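You operate a simulated robot arm through the tools that you are given. There is no shell and no other tool. Be economical: measure what you need, move in short steps, check, and stop when the job is done.

You are at the controls of a simulated two-armed robot. One attempt, no reset.

JOB
Hold the white bowl on the steel table steady with one hand and put the seed tin labelled "basil" from the steel table in it with the other.

It is judged by the outcome, as a careful person would: the job done as asked, and still so three seconds after it is handed in. It fails if anything else is knocked over, pushed out of place, dropped, spilled or broken.

ROBOT AND FRAMES
Two 7-joint arms with two-finger parallel grippers on one trunk, on a base that drives. Base frame: it is fixed to the floor where the robot stands at the start and does not move with it; the origin is under the middle of the robot, x ahead of it, y to its left, z up; the surface under the hand at the start is at about z = 0.8. Lengths are in m, angles in degrees, forces in N, time in s.
The left shoulder is at the start at [0.121, 0.174, 1.056], the right one opposite. With the tool pointing down near the work surface each hand reaches from about 0.36 to 0.76 m from the robot's upright axis, wherever it stands, measured 20 degrees to its own side. Payload 3.6 kg a hand.
Tool frame (each hand has its own): the origin (TCP) lies between the finger pads and is the grasp point; the fingertips stand 0.03 m ahead of it; z points along the fingers, y is the line along which they close. The gripper opens to 0.11 m. The fingers are 0.02 m wide and 0.01 m thick; the gripper's body (0.048 by 0.112 m) begins 0.055 m behind the TCP.
Orientation is that of the tool frame in the base frame, as [roll, pitch, yaw] about the fixed x, y, z axes, in that order (R = Rz(yaw) Ry(pitch) Rx(roll)). With the fingers straight down and closing along the base's y, the tool's x points along the base's -x, its y along +y and its z along -z.

CONTROLS
- The arms move only by the tool move_arm. It takes "left_deltas", "right_deltas" or both (then of equal length, played together; a hand with none holds still); each is a list of rows, each a list of 7 numbers: the shift along the tool's x, y, z in cm, then the turn, a rotation vector about the tool's x, y, z in degrees, then the closure in counts, from 0 (fully open) to 255 (shut). In form: [[tx, ty, tz, rx, ry, rz, grip], ...]. A call has 1 to 20 rows; each row is the pose to reach, as a shift and turn from the pose commanded when the call began, along the tool's axes at that moment. Rows are played at 5 a second. More than 0.05 m and 8.6 degrees between two rows, or a gripper value outside its range, and nothing of the call is played. A pose out of reach is approached as far as the arm can. The call stops where the force on the tool passes 40 N (or 10 N more than at its start, if that is more) or the arm is blocked; 0.2 s more then pass. The fingers move at their own pace (about 0.153 m/s each) and stop on an object; they squeeze with about 28 N. The grip force told is the motor's: it shows also when the fingers shut on nothing. Time passes only in rows, and 0.2 s behind the last, so rows that repeat a pose let the fingers close. The reply holds the time, the measured pose of the TCP, the force on the tool along the base axes, the opening and the grip force, in the units named above and with some noise, with the torque about the TCP (base axes, N m) and any sound that the robot's microphone picked up.
- Cameras (640 x 400 px; columns grow to the right, rows downward): "scene" is now at [0.2263, -0.0255, 1.2365]; the picture's right is [-0.30, -0.95, 0.00], its down [-0.49, 0.15, -0.86] and it looks along [0.82, -0.26, -0.52] (base axes); focal length 242 px, centre (320, 200). "left" rides on the left gripper at [0.072, -0.017, -0.103] in its tool frame; the picture's right is [0.23, 0.97, 0.00], its down [-0.76, 0.18, -0.62] and it looks along [-0.61, 0.14, 0.78] (tool axes); focal length 222 px, centre (320, 200). "right" rides on the right gripper at [0.072, 0.017, -0.103] in its tool frame; the picture's right is [-0.23, 0.97, 0.00], its down [-0.76, -0.18, -0.62] and it looks along [-0.61, -0.14, 0.78] (tool axes); focal length 222 px, centre (320, 200). There is no depth. A picture from a camera that has moved, and an enlarged one, comes with that camera's place and axes in the base frame and with its lens.
- grab_frame(camera): a new picture of that camera. It takes no simulated time.
- raise_lower(by): slides the trunk up (or, below 0, down) by that many m; the arms and the scene camera ride with it, the base frame stays. It gives what a move gives, with no picture.
- steer(legs): drives the robot by 1 to 6 legs, each [ahead, left, turn to the left] in m, m and degrees, along the robot's own axes; the way and the turn of a leg run together, so that a leg with both is an arc; at most 1.5 m and 180 degrees a leg. The arms and the cameras ride along, it lands a little off, and it stops where it bumps. It gives what a move gives.
- head_to(pan, tilt): turns the head with the scene camera to pan (to the left, within 86 degrees either way) and tilt (down, from -29 to 69), counted from straight ahead of the robot. It gives what a move gives.
- close_up(camera, box): a new picture of the part [left, top, right, bottom] of that camera's present view, enlarged. It takes no simulated time.
- hand_in(): hands the job in; it is judged then, once.

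Work in short steps. Places have to be worked out from the pictures, the camera data and where the tool is seen: move nearer, look again, correct. Check each grasp and each placing, and mend what went wrong. You have 120 turns and 88 pictures in all, those below and enlarged ones among them. Open the grippers and draw the arms clear of the work before you hand the job in, unless the task says otherwise; then end with one line.

The tools are called by a JSON object that holds its "method" and its "body". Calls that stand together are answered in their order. move_arm: Moves the arms, as the interface text tells. Its arguments: {"type":"object","properties":{"left_deltas":{"type":"array"},"right_deltas":{"type":"array"}},"required":[]} The other tools are called the same way: raise_lower (by) slides the trunk up or down; steer (legs) drives the base; head_to (pan, tilt) turns the head that bears the scene camera; grab_frame (camera) takes a picture; close_up (camera, box) takes an enlarged picture of a part of a camera's view; hand_in () hands the job in.

At the start:

```text
t: 0.0
left_tool_pos: [0.4058, 0.0697, 1.0957]
left_orientation: [-179.9, 0.0, -179.9]
left_force: [-0.4, -0.3, -0.2]
left_wrist_torque: [0.01, 0.0, -0.02]
left_opening: 0.11
left_grasp_force: 0.0
right_tool_pos: [0.3603, -0.2, 1.0965]
right_orientation: [180.0, -0.1, -180.0]
right_force: [0.1, -0.5, 0.6]
right_wrist_torque: [-0.01, 0.0, -0.02]
right_opening: 0.1099
right_grasp_force: 0.0
trunk travel left (down, up): [-0.175, 0.588]
robot x, y, heading: [-0.0024, 0.001, 0.2]
head pan, tilt: [-17.4, 31.1]
```

scene: 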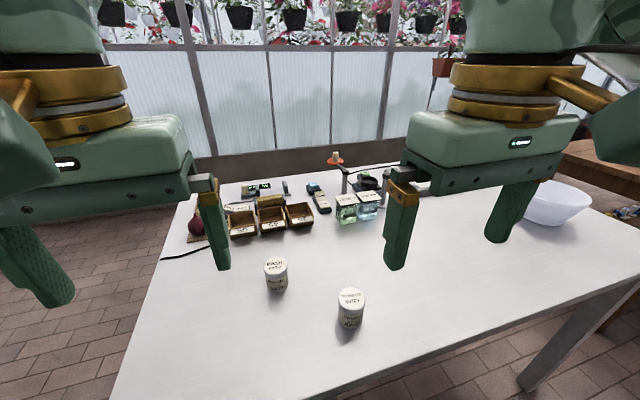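
right: 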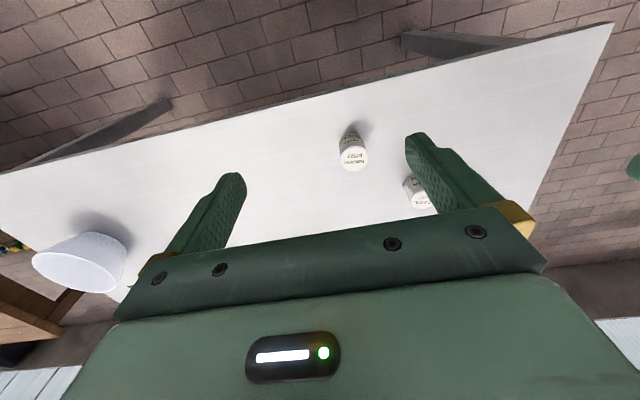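
left: 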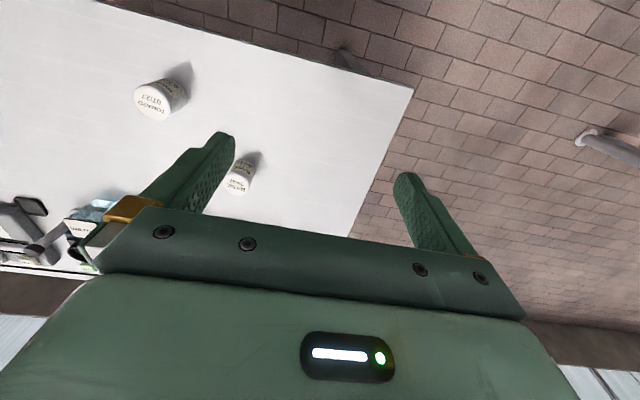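

Two tins are in view, one probably "tomato"; I enlarge both to read the labels and look at the bowl.

{"method": "close_up", "body": {"camera": "scene", "box": [220, 230, 400, 345]}}

{"method": "close_up", "body": {"camera": "scene", "box": [480, 150, 640, 250]}}

{"method": "close_up", "body": {"camera": "scene", "box": [160, 145, 400, 295]}}

```text
3.48 times, centred on (310, 288) of scene
camera zoom: at [0.2263, -0.0255, 1.2365], right [-0.3, -0.95, 0.0], down [-0.49, 0.15, -0.86], along [0.82, -0.26, -0.52], focal length 842 px, centre (355, -104)
```

zoom: 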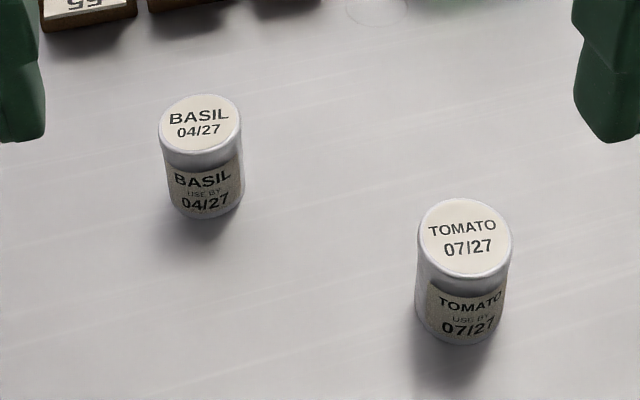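

```text
4.00 times, centred on (560, 200) of scene
camera zoom: at [0.2263, -0.0255, 1.2365], right [-0.3, -0.95, 0.0], down [-0.49, 0.15, -0.86], along [0.82, -0.26, -0.52], focal length 968 px, centre (-640, 200)
```

zoom: 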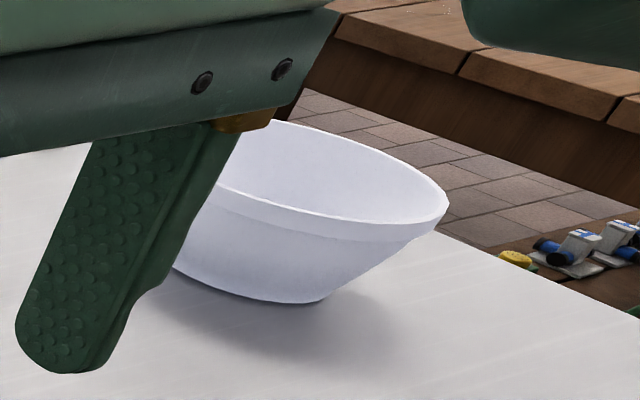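

```text
2.67 times, centred on (280, 220) of scene
camera zoom: at [0.2263, -0.0255, 1.2365], right [-0.3, -0.95, 0.0], down [-0.49, 0.15, -0.86], along [0.82, -0.26, -0.52], focal length 645 px, centre (427, 147)
```

zoom: 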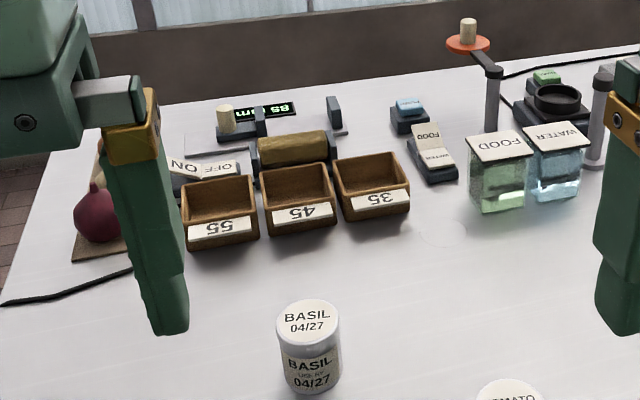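

BASIL tin is near (0.60, -0.05), about 6 cm tall and 5 cm wide; the bowl is near (0.65, -0.8). I look to the right to check the bowl and the driving space.

{"method": "head_to", "body": {"pan": -60, "tilt": 35}}

{"method": "grab_frame", "body": {"camera": "scene"}}

```text
t: 1.1
left_tool_pos: [0.4065, 0.0695, 1.0955]
left_orientation: [-179.9, -0.2, -179.8]
left_force: [0.2, -0.9, 0.4]
left_wrist_torque: [0.0, -0.02, 0.02]
left_opening: 0.1098
left_grasp_force: 0.1
right_tool_pos: [0.3604, -0.1986, 1.0954]
right_orientation: [180.0, -0.1, -180.0]
right_force: [0.1, -0.7, 0.1]
right_wrist_torque: [0.02, 0.03, 0.0]
right_opening: 0.11
right_grasp_force: 0.0
trunk travel left (down, up): [-0.175, 0.588]
robot x, y, heading: [0.005, -0.0021, 0.0]
head pan, tilt: [-60.0, 35.0]
```

```text
81 pictures are left
camera scene: at [0.1846, -0.0748, 1.2304], right [-0.87, -0.5, 0.0], down [-0.29, 0.5, -0.82], along [0.41, -0.71, -0.57], focal length 242 px, centre (320, 200)
```

scene: 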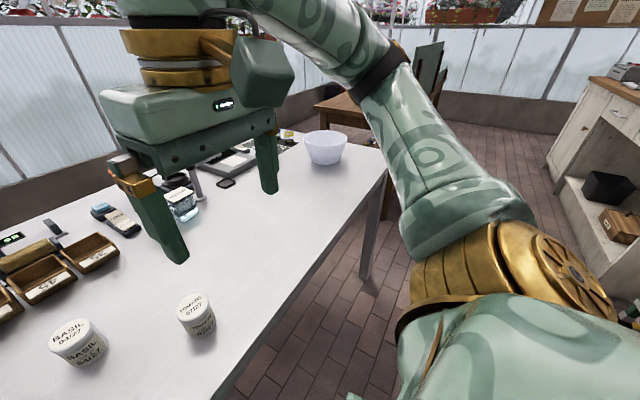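

The floor along the table (near edge x≈0.37) is clear. I drive 0.25 m to the right so the basil tin lies in the left hand's good zone, and look at it.

{"method": "steer", "body": {"legs": [[0, -0.25, 0]]}}

{"method": "head_to", "body": {"pan": 10, "tilt": 45}}

{"method": "grab_frame", "body": {"camera": "scene"}}

{"method": "grab_frame", "body": {"camera": "left"}}

```text
t: 2.9
left_tool_pos: [0.4065, -0.1765, 1.0948]
left_orientation: [180.0, -0.1, -179.7]
left_force: [-0.3, 0.2, 0.6]
left_wrist_torque: [0.0, 0.0, 0.01]
left_opening: 0.1101
left_grasp_force: 0.1
right_tool_pos: [0.3619, -0.4455, 1.0958]
right_orientation: [179.9, 0.0, -179.6]
right_force: [-0.1, -0.4, -0.7]
right_wrist_torque: [0.03, 0.01, 0.0]
right_opening: 0.11
right_grasp_force: 0.0
trunk travel left (down, up): [-0.175, 0.588]
robot x, y, heading: [0.0046, -0.2477, 0.4]
head pan, tilt: [-60.0, 35.0]
```

```text
t: 4.3
left_tool_pos: [0.406, -0.1761, 1.0957]
left_orientation: [-180.0, -0.1, -179.7]
left_force: [0.4, -0.3, -0.6]
left_wrist_torque: [0.01, 0.03, 0.02]
left_opening: 0.1101
left_grasp_force: 0.0
right_tool_pos: [0.3624, -0.4444, 1.0955]
right_orientation: [-179.9, -0.1, -179.6]
right_force: [-0.1, 0.5, 0.0]
right_wrist_torque: [0.03, 0.02, 0.05]
right_opening: 0.11
right_grasp_force: 0.2
trunk travel left (down, up): [-0.175, 0.588]
robot x, y, heading: [0.0015, -0.2439, 0.3]
head pan, tilt: [10.0, 45.0]
```

```text
80 pictures are left
camera scene: at [0.2211, -0.2307, 1.2156], right [0.18, -0.98, 0.0], down [-0.7, -0.13, -0.71], along [0.7, 0.13, -0.71], focal length 242 px, centre (320, 200)
```

scene: 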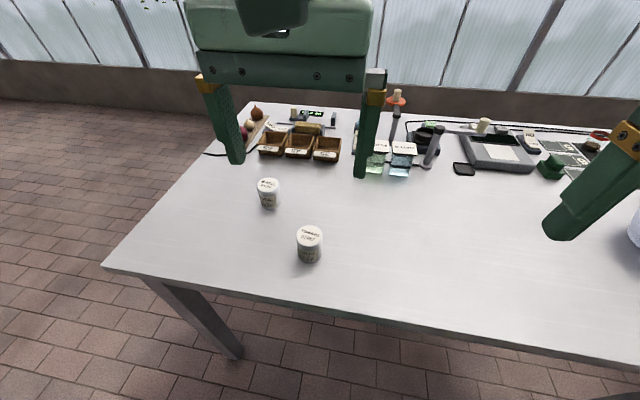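

```text
79 pictures are left
camera left: at [0.3339, -0.1939, 1.2003], right [-0.23, 0.97, 0.0], down [0.76, 0.18, 0.62], along [0.6, 0.14, -0.78], focal length 222 px, centre (320, 200)
```

left: 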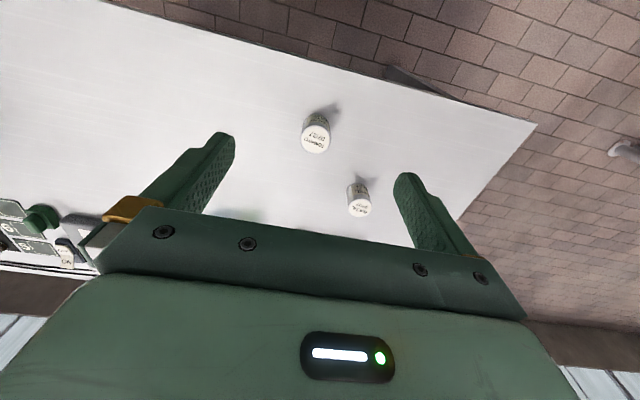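

Both cameras put the tin at about (0.598, -0.045), top z≈0.86. I move the left hand above it with the fingertips still well clear.

{"method": "move_arm", "body": {"left_deltas": [[-3, 2, 1.5, 0, 0, 0, 0], [-6.5, 4.4, 3, 0, 0, 0, 0], [-10, 6.6, 5, 0, 0, 0, 0], [-13.5, 9, 7, 0, 0, 0, 0], [-16.5, 11, 9, 0, 0, 0, 0], [-19.2, 13, 11, 0, 0, 0, 0], [-19.2, 13, 12, 0, 0, 0, 0]]}}

{"method": "grab_frame", "body": {"camera": "left"}}

{"method": "grab_frame", "body": {"camera": "scene"}}

```text
t: 5.9
left_tool_pos: [0.6015, -0.0461, 0.9752]
left_orientation: [-179.9, -0.1, -179.7]
left_force: [0.0, -0.1, 0.0]
left_wrist_torque: [0.0, 0.0, 0.0]
left_opening: 0.1101
left_grasp_force: 0.0
right_tool_pos: [0.3616, -0.4447, 1.0958]
right_orientation: [180.0, -0.1, -179.7]
right_force: [-0.7, 0.5, -0.7]
right_wrist_torque: [0.02, 0.0, 0.0]
right_opening: 0.1098
right_grasp_force: 0.0
trunk travel left (down, up): [-0.175, 0.588]
robot x, y, heading: [0.0043, -0.2484, 0.4]
head pan, tilt: [10.0, 45.0]
```

```text
78 pictures are left
camera left: at [0.5278, -0.0648, 1.0795], right [-0.23, 0.97, 0.0], down [0.76, 0.18, 0.62], along [0.61, 0.14, -0.78], focal length 222 px, centre (320, 200)
```

left: 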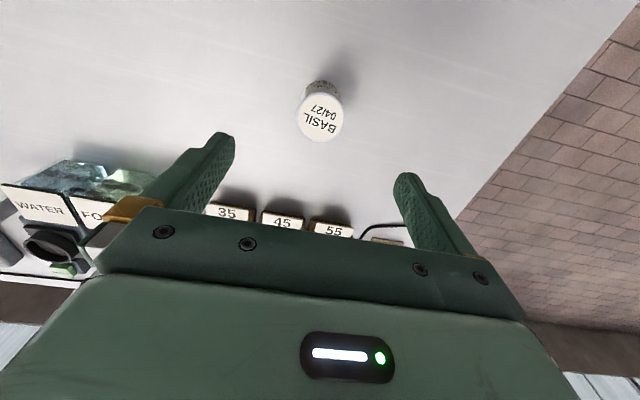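

```text
77 pictures are left
camera scene: at [0.2209, -0.2306, 1.2157], right [0.18, -0.98, 0.0], down [-0.7, -0.13, -0.71], along [0.7, 0.13, -0.71], focal length 242 px, centre (320, 200)
```

scene: 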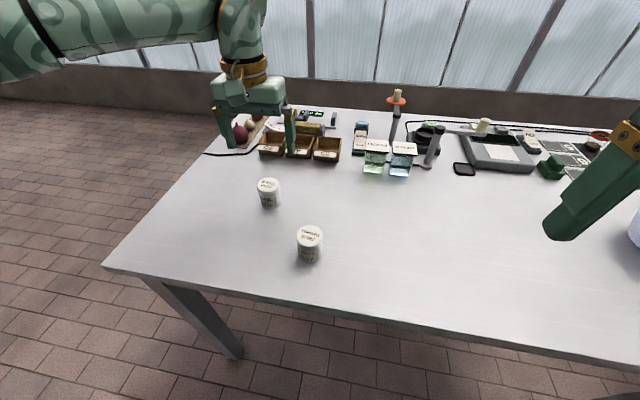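

The tin is refined to (0.598, -0.048), right under the hand. I go straight down to TCP z≈0.845 and close.

{"method": "move_arm", "body": {"left_deltas": [[0.3, -0.2, 4, 0, 0, 0, 0], [0.3, -0.2, 8, 0, 0, 0, 0], [0.3, -0.2, 11, 0, 0, 0, 0], [0.3, -0.2, 13, 0, 0, 0, 0], [0.3, -0.2, 13, 0, 0, 0, 0]]}}

{"method": "close_up", "body": {"camera": "scene", "box": [200, 110, 360, 260]}}

{"method": "grab_frame", "body": {"camera": "left"}}

```text
t: 7.1
left_tool_pos: [0.5944, -0.0487, 0.8448]
left_orientation: [-179.9, -0.1, -179.7]
left_force: [0.1, -0.7, -0.5]
left_wrist_torque: [-0.01, 0.01, 0.03]
left_opening: 0.1101
left_grasp_force: 0.1
right_tool_pos: [0.3617, -0.4445, 1.0955]
right_orientation: [-179.9, 0.0, -179.7]
right_force: [0.1, 0.3, 0.6]
right_wrist_torque: [0.03, 0.01, 0.0]
right_opening: 0.1101
right_grasp_force: 0.0
trunk travel left (down, up): [-0.175, 0.588]
robot x, y, heading: [-0.0014, -0.2472, 0.2]
head pan, tilt: [10.0, 45.0]
```

```text
2.67 times, centred on (280, 185) of scene
camera zoom: at [0.221, -0.2306, 1.2156], right [0.18, -0.98, 0.0], down [-0.7, -0.13, -0.71], along [0.7, 0.13, -0.71], focal length 645 px, centre (427, 240)
```

zoom: 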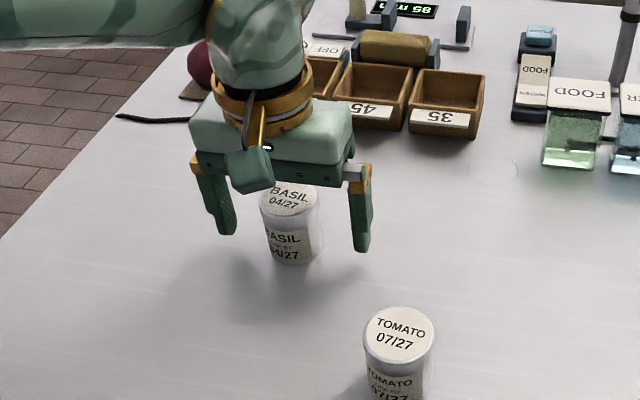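

```text
75 pictures are left
camera left: at [0.5212, -0.0662, 0.9492], right [-0.23, 0.97, 0.0], down [0.76, 0.18, 0.62], along [0.6, 0.14, -0.78], focal length 222 px, centre (320, 200)
```

left: 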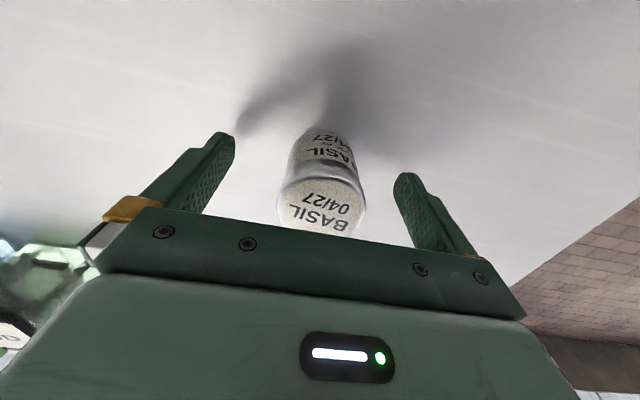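

The tin is between the fingers. I close now, holding the pose.

{"method": "move_arm", "body": {"left_deltas": [[0, 0, 0, 0, 0, 0, 130], [0, 0, 0, 0, 0, 0, 255], [0, 0, 0, 0, 0, 0, 255], [0, 0, 0, 0, 0, 0, 255], [0, 0, -4, 0, 0, 0, 255], [0, 0, -8, 0, 0, 0, 255]]}}

{"method": "grab_frame", "body": {"camera": "left"}}

```text
t: 8.5
left_tool_pos: [0.5953, -0.0503, 0.9254]
left_orientation: [-179.9, -0.2, -179.7]
left_force: [0.0, -0.2, -0.8]
left_wrist_torque: [0.01, 0.01, 0.01]
left_opening: 0.0482
left_grasp_force: 27.8
right_tool_pos: [0.3625, -0.4457, 1.0963]
right_orientation: [-180.0, 0.0, -179.6]
right_force: [0.2, -0.7, -0.3]
right_wrist_torque: [0.0, 0.0, -0.01]
right_opening: 0.1102
right_grasp_force: 0.2
trunk travel left (down, up): [-0.175, 0.588]
robot x, y, heading: [-0.0014, -0.2449, 0.4]
head pan, tilt: [10.0, 45.0]
```

```text
74 pictures are left
camera left: at [0.5222, -0.0683, 1.0297], right [-0.23, 0.97, 0.0], down [0.76, 0.18, 0.62], along [0.6, 0.14, -0.78], focal length 222 px, centre (320, 200)
```

left: 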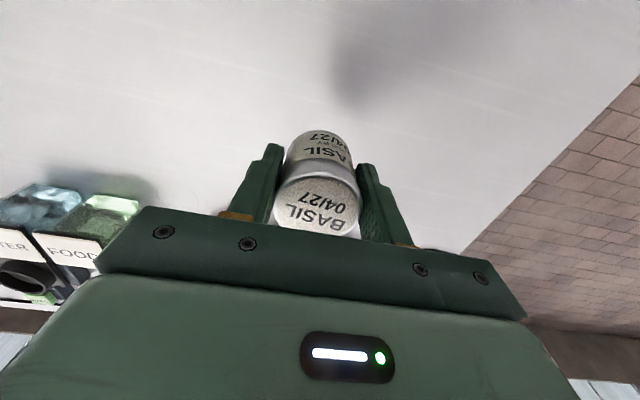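

The tin is held (48 mm, 28 N). I raise it and draw it back towards the robot before driving.

{"method": "move_arm", "body": {"left_deltas": [[0, 0, -4, 0, 0, 0, 255], [0, 0, -8, 0, 0, 0, 255], [2, 0, -12, 0, 0, 0, 255], [5, 0, -15, 0, 0, 0, 255], [9, 0, -17, 0, 0, 0, 255], [13, 0, -18, 0, 0, 0, 255], [16, 0, -18, 0, 0, 0, 255]]}}

{"method": "steer", "body": {"legs": [[0, -0.5, 0]]}}

{"method": "head_to", "body": {"pan": -15, "tilt": 45}}

{"method": "grab_frame", "body": {"camera": "scene"}}

{"method": "grab_frame", "body": {"camera": "right"}}

```text
t: 10.1
left_tool_pos: [0.4344, -0.0482, 1.1047]
left_orientation: [-179.9, -0.1, -179.6]
left_force: [0.0, 0.2, -0.6]
left_wrist_torque: [0.0, -0.03, 0.0]
left_opening: 0.0478
left_grasp_force: 27.6
right_tool_pos: [0.3616, -0.4438, 1.0962]
right_orientation: [180.0, -0.1, -179.6]
right_force: [0.5, -0.1, -0.4]
right_wrist_torque: [-0.02, 0.0, 0.01]
right_opening: 0.11
right_grasp_force: 0.0
trunk travel left (down, up): [-0.175, 0.588]
robot x, y, heading: [0.0022, -0.2457, 0.2]
head pan, tilt: [10.0, 45.0]
```

```text
t: 13.1
left_tool_pos: [0.4371, -0.5509, 1.1052]
left_orientation: [-179.9, -0.1, 180.0]
left_force: [-0.7, -0.1, -0.4]
left_wrist_torque: [0.01, 0.0, -0.01]
left_opening: 0.0481
left_grasp_force: 27.8
right_tool_pos: [0.3618, -0.9486, 1.0962]
right_orientation: [179.9, -0.1, -180.0]
right_force: [-0.6, -0.7, -0.1]
right_wrist_torque: [0.02, 0.0, 0.0]
right_opening: 0.11
right_grasp_force: 0.1
trunk travel left (down, up): [-0.175, 0.588]
robot x, y, heading: [0.001, -0.7496, -0.3]
head pan, tilt: [10.0, 45.0]
```

```text
t: 14.0
left_tool_pos: [0.4373, -0.5521, 1.1049]
left_orientation: [-179.9, -0.1, -179.9]
left_force: [-1.2, 0.4, -0.7]
left_wrist_torque: [0.0, 0.03, 0.0]
left_opening: 0.048
left_grasp_force: 28.0
right_tool_pos: [0.3614, -0.9475, 1.0956]
right_orientation: [-180.0, -0.1, -180.0]
right_force: [-0.2, 0.7, -0.3]
right_wrist_torque: [-0.02, -0.02, 0.01]
right_opening: 0.11
right_grasp_force: 0.1
trunk travel left (down, up): [-0.175, 0.588]
robot x, y, heading: [0.0021, -0.7494, 0.0]
head pan, tilt: [-15.0, 45.0]
```

```text
73 pictures are left
camera scene: at [0.2205, -0.7683, 1.2156], right [-0.26, -0.97, 0.0], down [-0.68, 0.18, -0.71], along [0.68, -0.18, -0.71], focal length 242 px, centre (320, 200)
```

scene: 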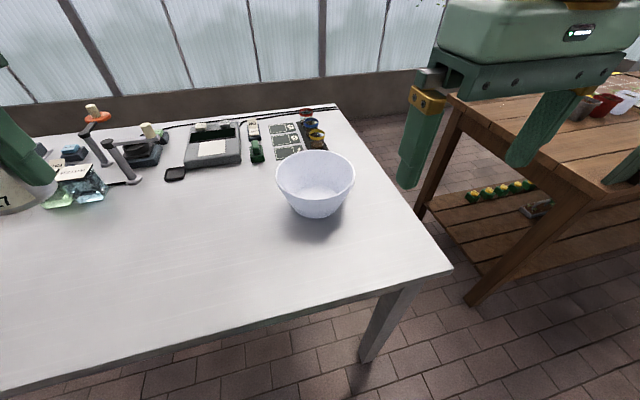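

```text
72 pictures are left
camera right: at [0.2883, -0.9312, 1.2011], right [0.23, 0.97, 0.0], down [0.76, -0.18, 0.62], along [0.61, -0.14, -0.78], focal length 222 px, centre (320, 200)
```

right: 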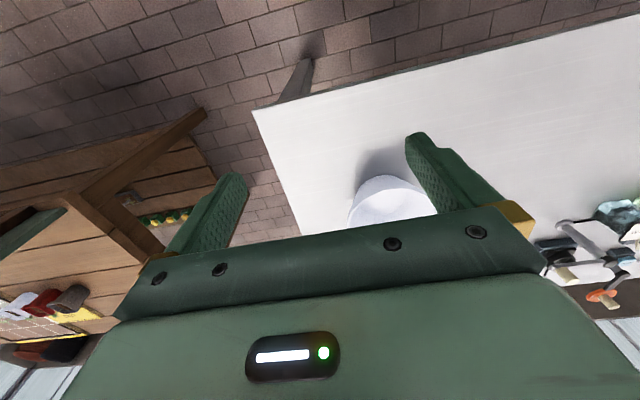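

The bowl is well placed ahead of both arms. I enlarge it to measure rim and base.

{"method": "close_up", "body": {"camera": "scene", "box": [240, 130, 400, 230]}}

```text
4.00 times, centred on (320, 180) of scene
camera zoom: at [0.2205, -0.7683, 1.2156], right [-0.26, -0.97, 0.0], down [-0.68, 0.18, -0.71], along [0.68, -0.18, -0.71], focal length 968 px, centre (320, 280)
```

zoom: 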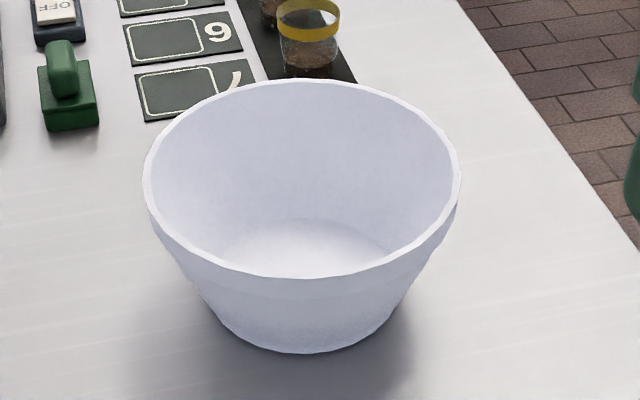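

Bowl estimate: centre (0.618, -0.860), rim radius 0.083 at z≈0.889, base radius 0.054. I shift the base 6 cm to the right so both hands reach it, then tilt the right hand 20° (to match the wall) and bring it over the right rim.

{"method": "steer", "body": {"legs": [[0, -0.06, 0]]}}

{"method": "grab_frame", "body": {"camera": "scene"}}

```text
t: 14.9
left_tool_pos: [0.4366, -0.6135, 1.1044]
left_orientation: [180.0, -0.1, 180.0]
left_force: [0.2, 0.2, -0.6]
left_wrist_torque: [0.03, 0.01, -0.02]
left_opening: 0.0481
left_grasp_force: 27.4
right_tool_pos: [0.3604, -1.0086, 1.0948]
right_orientation: [179.9, 0.0, -179.9]
right_force: [-0.1, 0.0, 0.7]
right_wrist_torque: [0.05, 0.01, -0.02]
right_opening: 0.1101
right_grasp_force: 0.0
trunk travel left (down, up): [-0.175, 0.588]
robot x, y, heading: [0.0042, -0.8108, -0.1]
head pan, tilt: [-15.0, 45.0]
```

```text
70 pictures are left
camera scene: at [0.2204, -0.8296, 1.2156], right [-0.26, -0.97, 0.0], down [-0.68, 0.18, -0.71], along [0.68, -0.18, -0.71], focal length 242 px, centre (320, 200)
```

scene: 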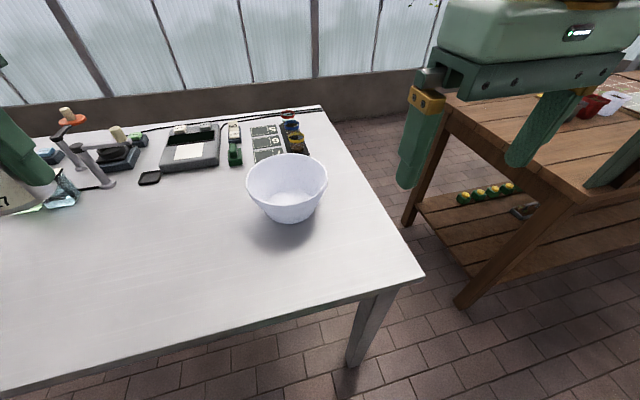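

I move the right hand over the right rim, tilting and half closing on the way, stopping about 6 cm above the final height.

{"method": "move_arm", "body": {"right_deltas": [[-4, 0, 1, -5, 0, 0, 60], [-8.5, 1, 2, -10, 0, 0, 110], [-13, 2, 3, -15, 0, 0, 110], [-17, 3, 4, -20, 0, 0, 110], [-21, 4, 5.5, -20, 0, 0, 110], [-25, 5, 8, -20, 0, 0, 110], [-25.6, 5.2, 11, -20, 0, 0, 110]]}}

{"method": "grab_frame", "body": {"camera": "scene"}}

{"method": "grab_frame", "body": {"camera": "right"}}

```text
t: 16.5
left_tool_pos: [0.4367, -0.6119, 1.1043]
left_orientation: [-180.0, -0.1, -180.0]
left_force: [-0.4, -0.6, -0.2]
left_wrist_torque: [-0.02, 0.05, 0.02]
left_opening: 0.0481
left_grasp_force: 27.7
right_tool_pos: [0.6181, -0.9568, 0.9891]
right_orientation: [160.1, -0.1, -179.9]
right_force: [-0.5, 0.3, -0.2]
right_wrist_torque: [-0.03, 0.0, -0.02]
right_opening: 0.0627
right_grasp_force: 0.1
trunk travel left (down, up): [-0.175, 0.588]
robot x, y, heading: [0.0023, -0.8072, 0.1]
head pan, tilt: [-15.0, 45.0]
```

```text
69 pictures are left
camera scene: at [0.2207, -0.8283, 1.2155], right [-0.26, -0.97, 0.0], down [-0.68, 0.18, -0.71], along [0.68, -0.18, -0.71], focal length 242 px, centre (320, 200)
```

scene: 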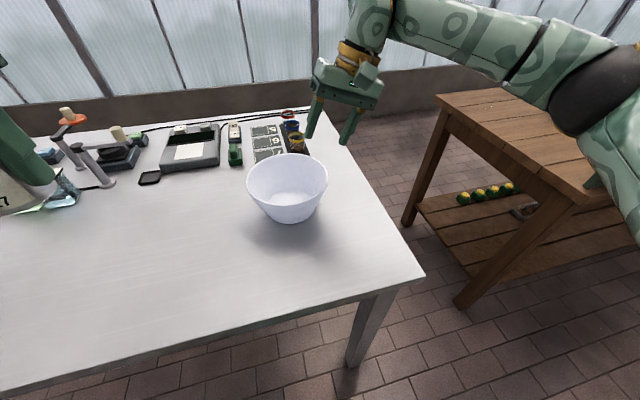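

```text
68 pictures are left
camera right: at [0.5453, -0.9763, 1.0928], right [0.23, 0.91, 0.33], down [0.76, -0.38, 0.52], along [0.61, 0.13, -0.78], focal length 222 px, centre (320, 200)
```

right: 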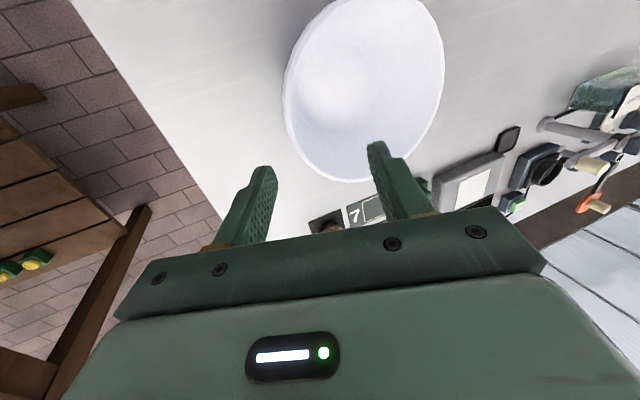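

Refined: bowl centre ≈(0.617, -0.864), right wall y≈-0.945. I line up on the wall, fingertips still above the rim, and look.

{"method": "move_arm", "body": {"right_deltas": [[0, -2.3, 2, 0, 0, 0, 110], [0, -2.3, 5, 0, 0, 0, 110]]}}

{"method": "close_up", "body": {"camera": "scene", "box": [230, 100, 390, 240]}}

{"method": "grab_frame", "body": {"camera": "right"}}

```text
t: 17.1
left_tool_pos: [0.4385, -0.6101, 1.1046]
left_orientation: [-179.9, -0.1, -180.0]
left_force: [-0.1, 0.4, -0.1]
left_wrist_torque: [-0.01, 0.0, -0.03]
left_opening: 0.048
left_grasp_force: 28.1
right_tool_pos: [0.6178, -0.959, 0.931]
right_orientation: [160.0, -0.1, -180.0]
right_force: [-0.6, -0.2, 0.0]
right_wrist_torque: [-0.01, 0.0, 0.01]
right_opening: 0.0628
right_grasp_force: 0.1
trunk travel left (down, up): [-0.175, 0.588]
robot x, y, heading: [-0.0022, -0.8081, -0.1]
head pan, tilt: [-15.0, 45.0]
```

```text
2.86 times, centred on (310, 170) of scene
camera zoom: at [0.2209, -0.8274, 1.2155], right [-0.26, -0.97, 0.0], down [-0.68, 0.18, -0.71], along [0.68, -0.18, -0.71], focal length 692 px, centre (349, 286)
```

zoom: 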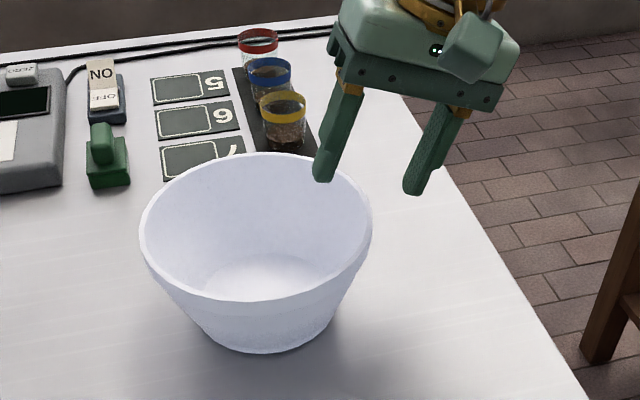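

```text
66 pictures are left
camera right: at [0.5446, -0.9786, 1.036], right [0.23, 0.92, 0.33], down [0.76, -0.38, 0.52], along [0.61, 0.13, -0.78], focal length 222 px, centre (320, 200)
```

right: 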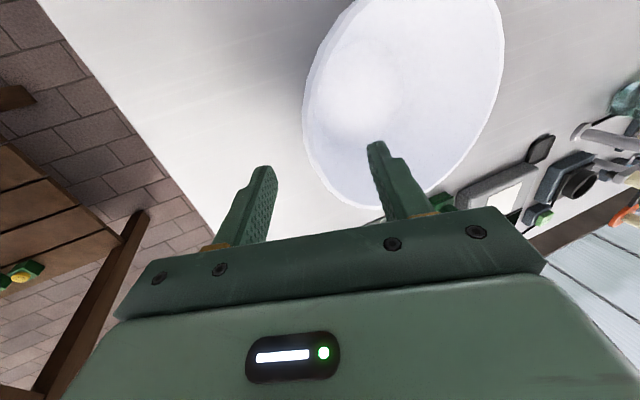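

The rim's right extreme comes out at y≈-0.95. I lower the hand to straddle the wall, TCP about 1.2 cm below the rim.

{"method": "move_arm", "body": {"right_deltas": [[0, -0.5, 2, 0, 0, 0, 110], [0, -0.5, 4, 0, 0, 0, 110], [0, -0.5, 5.6, 0, 0, 0, 110]]}}

{"method": "close_up", "body": {"camera": "scene", "box": [230, 100, 390, 240]}}

{"method": "grab_frame", "body": {"camera": "right"}}

```text
t: 17.9
left_tool_pos: [0.4384, -0.6111, 1.1038]
left_orientation: [-179.9, -0.2, 179.9]
left_force: [0.5, -0.3, -0.9]
left_wrist_torque: [0.0, 0.02, -0.05]
left_opening: 0.0481
left_grasp_force: 28.0
right_tool_pos: [0.6179, -0.9454, 0.8768]
right_orientation: [159.9, -0.1, 179.9]
right_force: [-0.2, -0.6, 0.3]
right_wrist_torque: [0.01, -0.02, 0.0]
right_opening: 0.0627
right_grasp_force: 0.1
trunk travel left (down, up): [-0.175, 0.588]
robot x, y, heading: [0.0025, -0.807, 0.1]
head pan, tilt: [-15.0, 45.0]
```

```text
2.86 times, centred on (310, 170) of scene
camera zoom: at [0.2208, -0.8278, 1.2155], right [-0.26, -0.97, 0.0], down [-0.68, 0.18, -0.71], along [0.68, -0.18, -0.71], focal length 692 px, centre (349, 286)
```

zoom: 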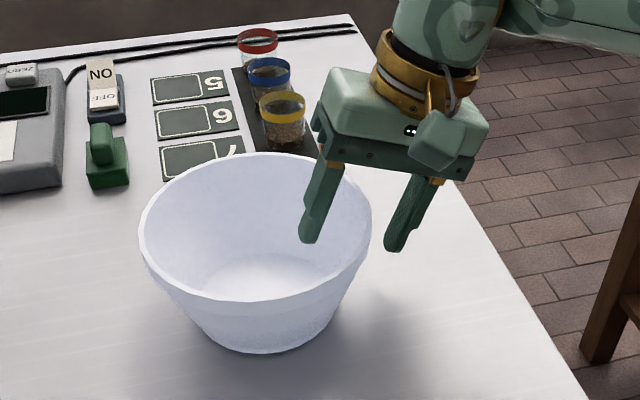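

```text
64 pictures are left
camera right: at [0.5444, -0.966, 0.9814], right [0.23, 0.92, 0.33], down [0.76, -0.38, 0.52], along [0.61, 0.13, -0.78], focal length 222 px, centre (320, 200)
```

right: 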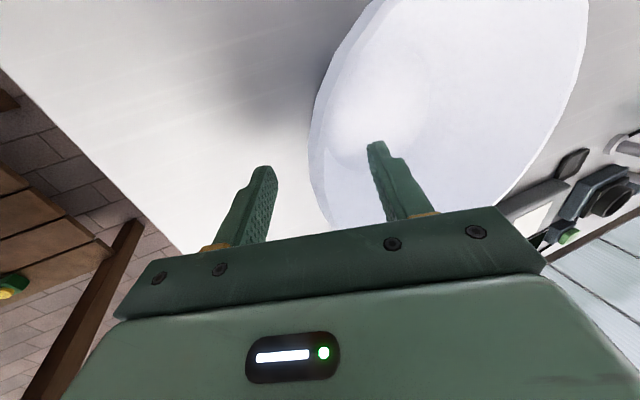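

The fingers straddle the wall with a finger either side and even gaps. I close to a narrow gap and check centring before squeezing.

{"method": "move_arm", "body": {"right_deltas": [[0, 0, 0, 0, 0, 0, 190], [0, 0, 0, 0, 0, 0, 205]]}}

{"method": "close_up", "body": {"camera": "right", "box": [220, 100, 460, 250]}}

{"method": "close_up", "body": {"camera": "scene", "box": [270, 120, 350, 190]}}

```text
t: 18.5
left_tool_pos: [0.4378, -0.6112, 1.1049]
left_orientation: [-179.9, 0.0, -180.0]
left_force: [0.3, -0.6, -1.2]
left_wrist_torque: [-0.03, -0.01, 0.01]
left_opening: 0.048
left_grasp_force: 27.8
right_tool_pos: [0.6176, -0.9476, 0.8769]
right_orientation: [160.0, -0.1, -180.0]
right_force: [-0.8, -0.6, -0.4]
right_wrist_torque: [0.0, 0.01, 0.01]
right_opening: 0.0216
right_grasp_force: 0.0
trunk travel left (down, up): [-0.175, 0.588]
robot x, y, heading: [0.0003, -0.81, 0.1]
head pan, tilt: [-15.0, 45.0]
```

```text
2.67 times, centred on (340, 175) of right
camera zoom: at [0.5441, -0.966, 0.9817], right [0.23, 0.92, 0.33], down [0.76, -0.38, 0.52], along [0.61, 0.13, -0.78], focal length 592 px, centre (267, 267)
```

zoom: 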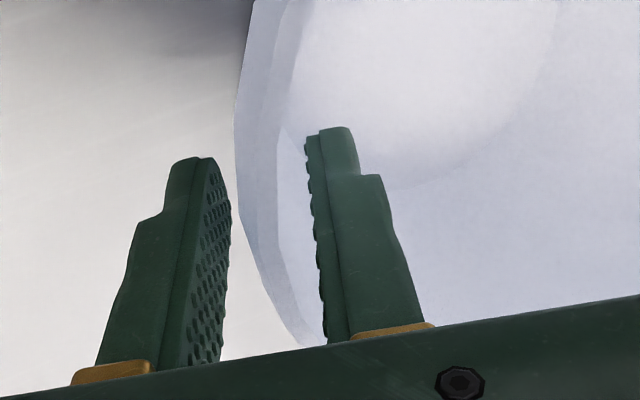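

```text
5.71 times, centred on (310, 155) of scene
camera zoom: at [0.2205, -0.8279, 1.2156], right [-0.26, -0.97, 0.0], down [-0.68, 0.18, -0.71], along [0.68, -0.18, -0.71], focal length 1383 px, centre (377, 457)
```

zoom: 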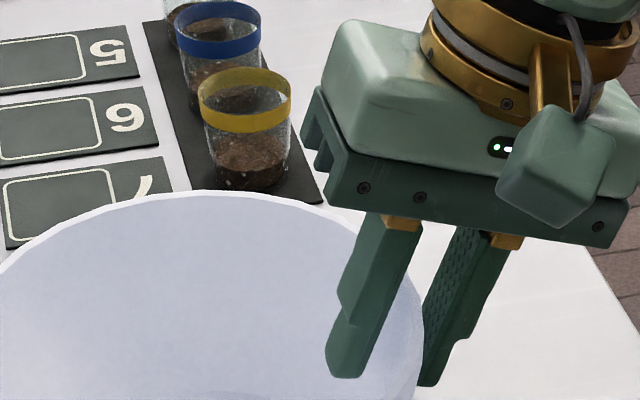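

Centred on the wall. I close the right gripper to hold the bowl.

{"method": "move_arm", "body": {"right_deltas": [[0, 0, 0, 0, 0, 0, 235], [0, 0, 0, 0, 0, 0, 255], [0, 0, 0, 0, 0, 0, 255]]}}

{"method": "grab_frame", "body": {"camera": "scene"}}

{"method": "close_up", "body": {"camera": "scene", "box": [230, 100, 390, 240]}}

```text
t: 19.3
left_tool_pos: [0.4376, -0.6123, 1.1058]
left_orientation: [-180.0, -0.1, -180.0]
left_force: [-0.2, 0.1, -0.8]
left_wrist_torque: [-0.02, 0.0, -0.01]
left_opening: 0.0483
left_grasp_force: 27.7
right_tool_pos: [0.6179, -0.9466, 0.8763]
right_orientation: [160.1, -0.2, 180.0]
right_force: [0.5, -0.4, -1.2]
right_wrist_torque: [-0.1, -0.01, 0.02]
right_opening: 0.0053
right_grasp_force: 28.0
trunk travel left (down, up): [-0.175, 0.588]
robot x, y, heading: [0.0005, -0.8114, 0.1]
head pan, tilt: [-15.0, 45.0]
```

```text
61 pictures are left
camera scene: at [0.2207, -0.8279, 1.2155], right [-0.26, -0.97, 0.0], down [-0.68, 0.18, -0.71], along [0.68, -0.18, -0.71], focal length 242 px, centre (320, 200)
```

scene: 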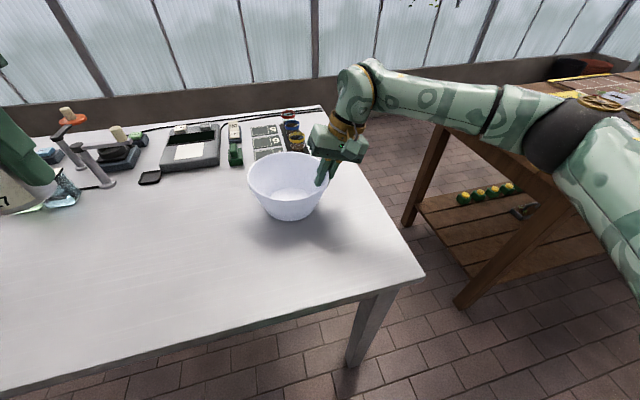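

```text
2.86 times, centred on (310, 170) of scene
camera zoom: at [0.2207, -0.8279, 1.2155], right [-0.26, -0.97, 0.0], down [-0.68, 0.18, -0.71], along [0.68, -0.18, -0.71], focal length 692 px, centre (349, 286)
```

zoom: 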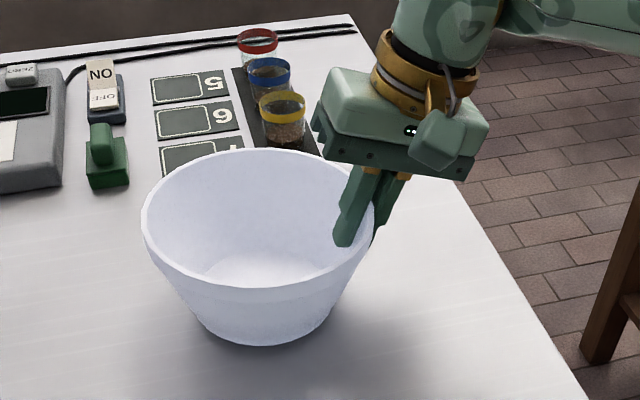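

The bowl is gripped (5 mm wall, 28 N); it settled about 9 mm further out, centre now ≈(0.627, -0.863). I next turn the left hand 90° in place so its narrow side faces the right gripper.

{"method": "move_arm", "body": {"left_deltas": [[0, 0, 0, 0, 0, 8, 255], [0, 0, 0, 0, 0, 16, 255], [0, 0, 0, 0, 0, 24, 255], [0, 0, 0, 0, 0, 32, 255], [0, 0, 0, 0, 0, 40, 255], [0, 0, 0, 0, 0, 48, 255], [0, 0, 0, 0, 0, 56, 255], [0, 0, 0, 0, 0, 64, 255], [0, 0, 0, 0, 0, 72, 255], [0, 0, 0, 0, 0, 80, 255], [0, 0, 0, 0, 0, 88, 255], [0, 0, 0, 0, 0, 90, 255]]}}

{"method": "grab_frame", "body": {"camera": "left"}}

{"method": "grab_frame", "body": {"camera": "scene"}}

```text
t: 21.9
left_tool_pos: [0.3672, -0.6935, 0.9242]
left_orientation: [170.3, 4.5, 104.0]
left_force: [0.5, -0.3, -1.5]
left_wrist_torque: [-0.01, 0.04, 0.01]
left_opening: 0.0478
left_grasp_force: 27.7
left hand out of reach, approached as far as the arm can: row 2, 3, 4, 5, 6, 7, 8, 9, 10, 11, 12
right_tool_pos: [0.6171, -0.9463, 0.8782]
right_orientation: [160.0, -0.1, 180.0]
right_force: [0.9, 0.3, -0.7]
right_wrist_torque: [-0.08, 0.03, 0.03]
right_opening: 0.0051
right_grasp_force: 28.7
trunk travel left (down, up): [-0.175, 0.588]
robot x, y, heading: [0.0014, -0.8073, -0.0]
head pan, tilt: [-15.0, 45.0]
```

```text
59 pictures are left
camera left: at [0.3153, -0.6257, 1.0186], right [0.88, 0.46, 0.14], down [0.24, -0.67, 0.7], along [0.42, -0.58, -0.7], focal length 222 px, centre (320, 200)
```

left: 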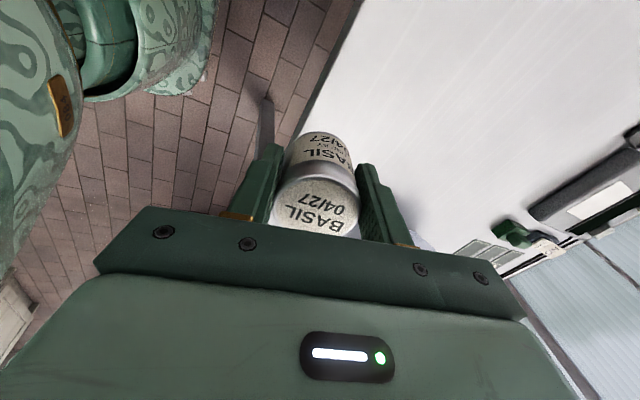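

```text
58 pictures are left
camera scene: at [0.2202, -0.8278, 1.2156], right [-0.26, -0.97, 0.0], down [-0.68, 0.18, -0.71], along [0.68, -0.18, -0.71], focal length 242 px, centre (320, 200)
```

scene: 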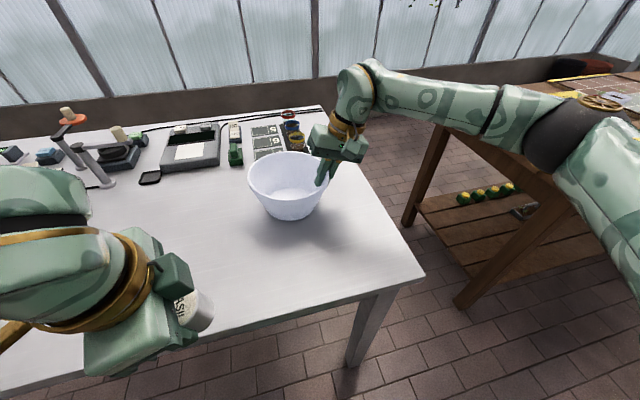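

The turn in place ran out of reach, so the hand sagged to (0.37, -0.69, 0.92); nothing was touched. I move the left hand outward (+x), where the turned pose should be reachable.

{"method": "move_arm", "body": {"left_deltas": [[0, 3, -1, 0, 0, 0, 255], [0, 6, -2, 0, 0, 0, 255]]}}

```text
t: 22.5
left_tool_pos: [0.3692, -0.6954, 0.9246]
left_orientation: [170.5, 4.5, 103.9]
left_force: [0.0, 0.1, -1.1]
left_wrist_torque: [-0.05, 0.01, -0.01]
left_opening: 0.0483
left_grasp_force: 27.7
left hand out of reach, approached as far as the arm can: row 1, 2
right_tool_pos: [0.6183, -0.947, 0.8764]
right_orientation: [159.9, -0.1, -180.0]
right_force: [-0.1, -0.4, -0.9]
right_wrist_torque: [-0.11, 0.01, 0.0]
right_opening: 0.005
right_grasp_force: 28.2
trunk travel left (down, up): [-0.175, 0.588]
robot x, y, heading: [0.0035, -0.8123, 0.1]
head pan, tilt: [-15.0, 45.0]
```

The turned pose likely needs a lower, farther position; I command about (0.56, -0.61, 0.99), still clear of everything on the table.

{"method": "move_arm", "body": {"left_deltas": [[0, 2, 5, 0, 0, 0, 255], [0, 4, 9, 0, 0, 0, 255], [0, 6, 13, 0, 0, 0, 255]]}}

{"method": "grab_frame", "body": {"camera": "scene"}}

```text
refused: row 1 steps farther than a row can; nothing moved
```

```text
57 pictures are left
camera scene: at [0.2207, -0.828, 1.2155], right [-0.26, -0.97, 0.0], down [-0.68, 0.18, -0.71], along [0.68, -0.18, -0.71], focal length 242 px, centre (320, 200)
```

scene: 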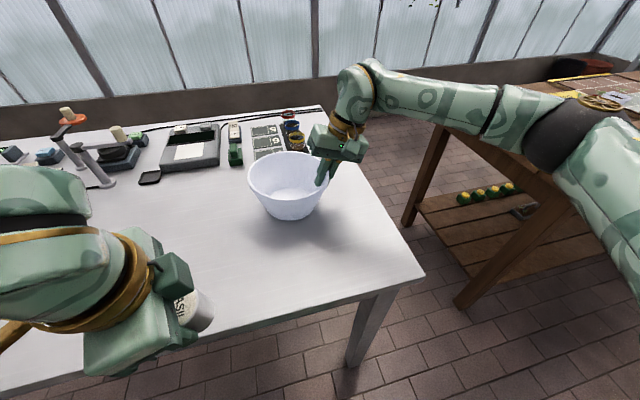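

I retry with smaller steps, only 4 cm down at first, to learn which pose the deltas count from.

{"method": "move_arm", "body": {"left_deltas": [[0, 3, 2, 0, 0, 0, 255], [0, 6, 4, 0, 0, 0, 255]]}}

```text
t: 23.1
left_tool_pos: [0.3835, -0.6895, 0.9145]
left_orientation: [169.6, 4.7, 103.8]
left_force: [0.2, -0.2, -0.9]
left_wrist_torque: [0.01, 0.0, 0.0]
left_opening: 0.0481
left_grasp_force: 28.2
left hand out of reach, approached as far as the arm can: row 1, 2
right_tool_pos: [0.6174, -0.9446, 0.876]
right_orientation: [160.1, -0.1, -180.0]
right_force: [-0.5, -0.9, -1.9]
right_wrist_torque: [-0.13, -0.01, -0.01]
right_opening: 0.0048
right_grasp_force: 27.4
trunk travel left (down, up): [-0.175, 0.588]
robot x, y, heading: [0.0018, -0.8087, 0.2]
head pan, tilt: [-15.0, 45.0]
```

The turned pose isn't available to the left arm, so I drop that plan: I'll turn back to the original yaw and instead lean the left hand ~18° outward over the bowl, which also clears the right gripper.

{"method": "move_arm", "body": {"left_deltas": [[0, 0, 0, 0, 0, -8, 255], [0, 0, 0, 0, 0, -16, 255], [0, 0, 0, 0, 0, -24, 255], [0, 0, 0, 0, 0, -32, 255], [0, 0, 0, 0, 0, -40, 255], [0, 0, 0, 0, 0, -48, 255], [0, 0, 0, 0, 0, -56, 255], [0, 0, 0, 0, 0, -64, 255], [0, 0, 0, 0, 0, -72, 255], [0, 0, 0, 0, 0, -80, 255], [0, 0, 0, 0, 0, -88, 255], [0, 0, 0, 0, 0, -90, 255]]}}

{"method": "grab_frame", "body": {"camera": "scene"}}

```text
t: 25.7
left_tool_pos: [0.3878, -0.6865, 0.918]
left_orientation: [-175.4, 9.5, -165.2]
left_force: [-0.4, 0.3, -0.8]
left_wrist_torque: [0.0, -0.01, 0.01]
left_opening: 0.048
left_grasp_force: 28.1
right_tool_pos: [0.6173, -0.9462, 0.876]
right_orientation: [160.0, -0.1, 180.0]
right_force: [0.0, -0.1, -1.0]
right_wrist_torque: [-0.1, 0.02, -0.02]
right_opening: 0.005
right_grasp_force: 28.0
trunk travel left (down, up): [-0.175, 0.588]
robot x, y, heading: [0.0022, -0.808, 0.2]
head pan, tilt: [-15.0, 45.0]
```

```text
56 pictures are left
camera scene: at [0.2207, -0.8279, 1.2155], right [-0.26, -0.97, 0.0], down [-0.68, 0.18, -0.71], along [0.68, -0.18, -0.71], focal length 242 px, centre (320, 200)
```

scene: 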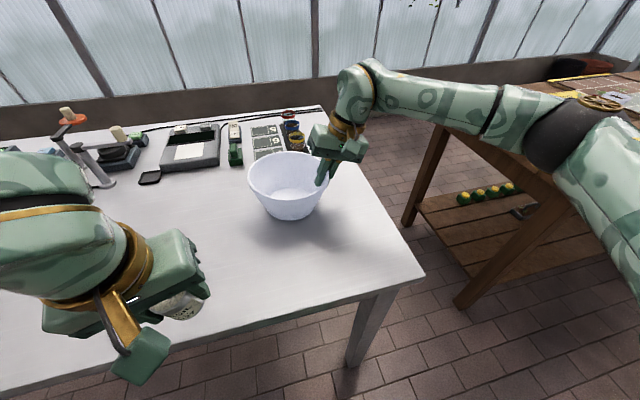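

The hand is back near yaw 180 at (0.388, -0.687, 0.918) and deltas count from the reached pose. I raise it to about (0.45, -0.72, 1.02) while taking the 18° outward lean.

{"method": "move_arm", "body": {"left_deltas": [[-1.7, -1.4, -2.2, 3.6, 3, 3.2, 255], [-3.4, -2.8, -4.4, 7.2, 6.1, 6.3, 255], [-5, -4.2, -6.6, 10.9, 9.1, 9.5, 255], [-6.7, -5.6, -8.8, 14.5, 12.2, 12.7, 255]]}}

{"method": "grab_frame", "body": {"camera": "scene"}}

```text
t: 26.7
left_tool_pos: [0.4491, -0.7205, 1.0217]
left_orientation: [-161.9, 0.0, 179.8]
left_force: [0.1, 0.4, 0.2]
left_wrist_torque: [-0.02, 0.0, 0.01]
left_opening: 0.0479
left_grasp_force: 28.0
right_tool_pos: [0.6167, -0.9459, 0.8762]
right_orientation: [159.9, -0.1, 180.0]
right_force: [0.7, 0.2, -1.5]
right_wrist_torque: [-0.06, 0.03, -0.01]
right_opening: 0.0046
right_grasp_force: 28.2
trunk travel left (down, up): [-0.175, 0.588]
robot x, y, heading: [0.0049, -0.8095, -0.3]
head pan, tilt: [-15.0, 45.0]
```

```text
55 pictures are left
camera scene: at [0.221, -0.828, 1.2154], right [-0.26, -0.97, 0.0], down [-0.68, 0.18, -0.71], along [0.68, -0.18, -0.71], focal length 242 px, centre (320, 200)
```

scene: 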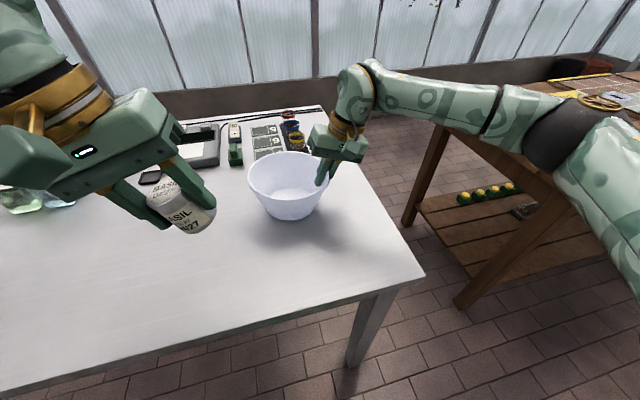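

Exactly as commanded. I move to a hover over the bowl, tin bottom ~4 cm above the rim.

{"method": "move_arm", "body": {"left_deltas": [[-4, -1.8, 1, 0, 0, 0, 255], [-8, -3.6, 2, 0, 0, 0, 255], [-12, -5.2, 4, 0, 0, 0, 255], [-15.5, -6.6, 5.5, 0, 0, 0, 255], [-17.5, -7.6, 6.3, 0, 0, 0, 255]]}}

{"method": "close_up", "body": {"camera": "scene", "box": [190, 80, 390, 240]}}

{"method": "grab_frame", "body": {"camera": "left"}}

{"method": "grab_frame", "body": {"camera": "right"}}

```text
t: 27.9
left_tool_pos: [0.622, -0.8168, 0.9833]
left_orientation: [-162.0, -0.1, 179.8]
left_force: [-0.2, -0.4, -0.2]
left_wrist_torque: [-0.01, -0.01, 0.01]
left_opening: 0.048
left_grasp_force: 28.2
right_tool_pos: [0.6182, -0.9467, 0.8775]
right_orientation: [160.0, -0.1, 179.9]
right_force: [0.1, 0.7, -1.6]
right_wrist_torque: [-0.14, -0.01, 0.02]
right_opening: 0.0049
right_grasp_force: 29.0
trunk travel left (down, up): [-0.175, 0.588]
robot x, y, heading: [0.0011, -0.8097, 0.1]
head pan, tilt: [-15.0, 45.0]
```

```text
2.50 times, centred on (290, 160) of scene
camera zoom: at [0.221, -0.8283, 1.2155], right [-0.26, -0.97, 0.0], down [-0.68, 0.18, -0.71], along [0.68, -0.18, -0.71], focal length 605 px, centre (395, 300)
```

zoom: 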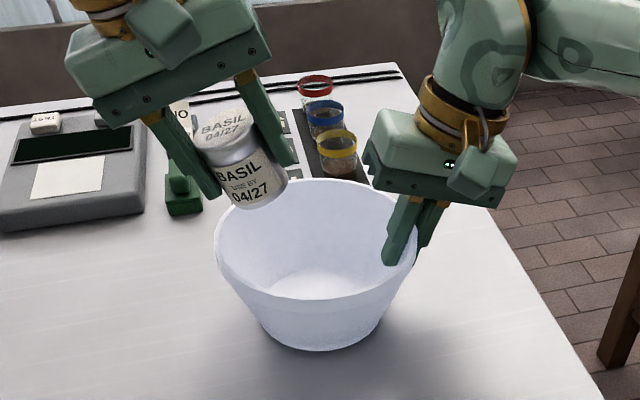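

```text
53 pictures are left
camera left: at [0.5495, -0.8021, 1.0885], right [-0.22, 0.93, -0.3], down [0.76, 0.36, 0.54], along [0.61, -0.11, -0.79], focal length 222 px, centre (320, 200)
```

left: 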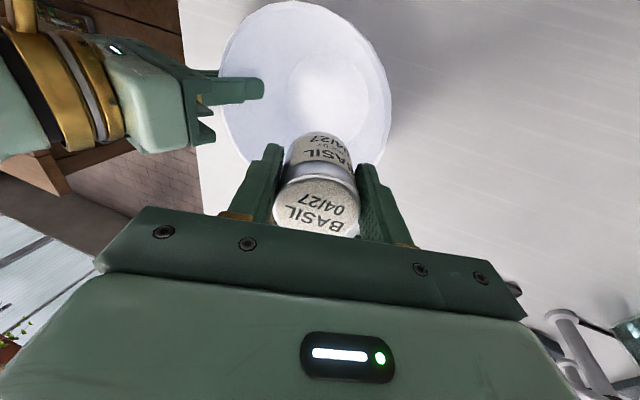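

```text
52 pictures are left
camera right: at [0.5445, -0.9664, 0.9814], right [0.23, 0.91, 0.33], down [0.76, -0.38, 0.52], along [0.61, 0.13, -0.78], focal length 222 px, centre (320, 200)
```

right: 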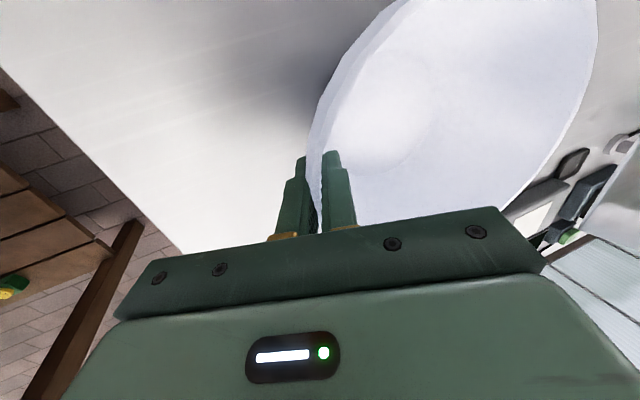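

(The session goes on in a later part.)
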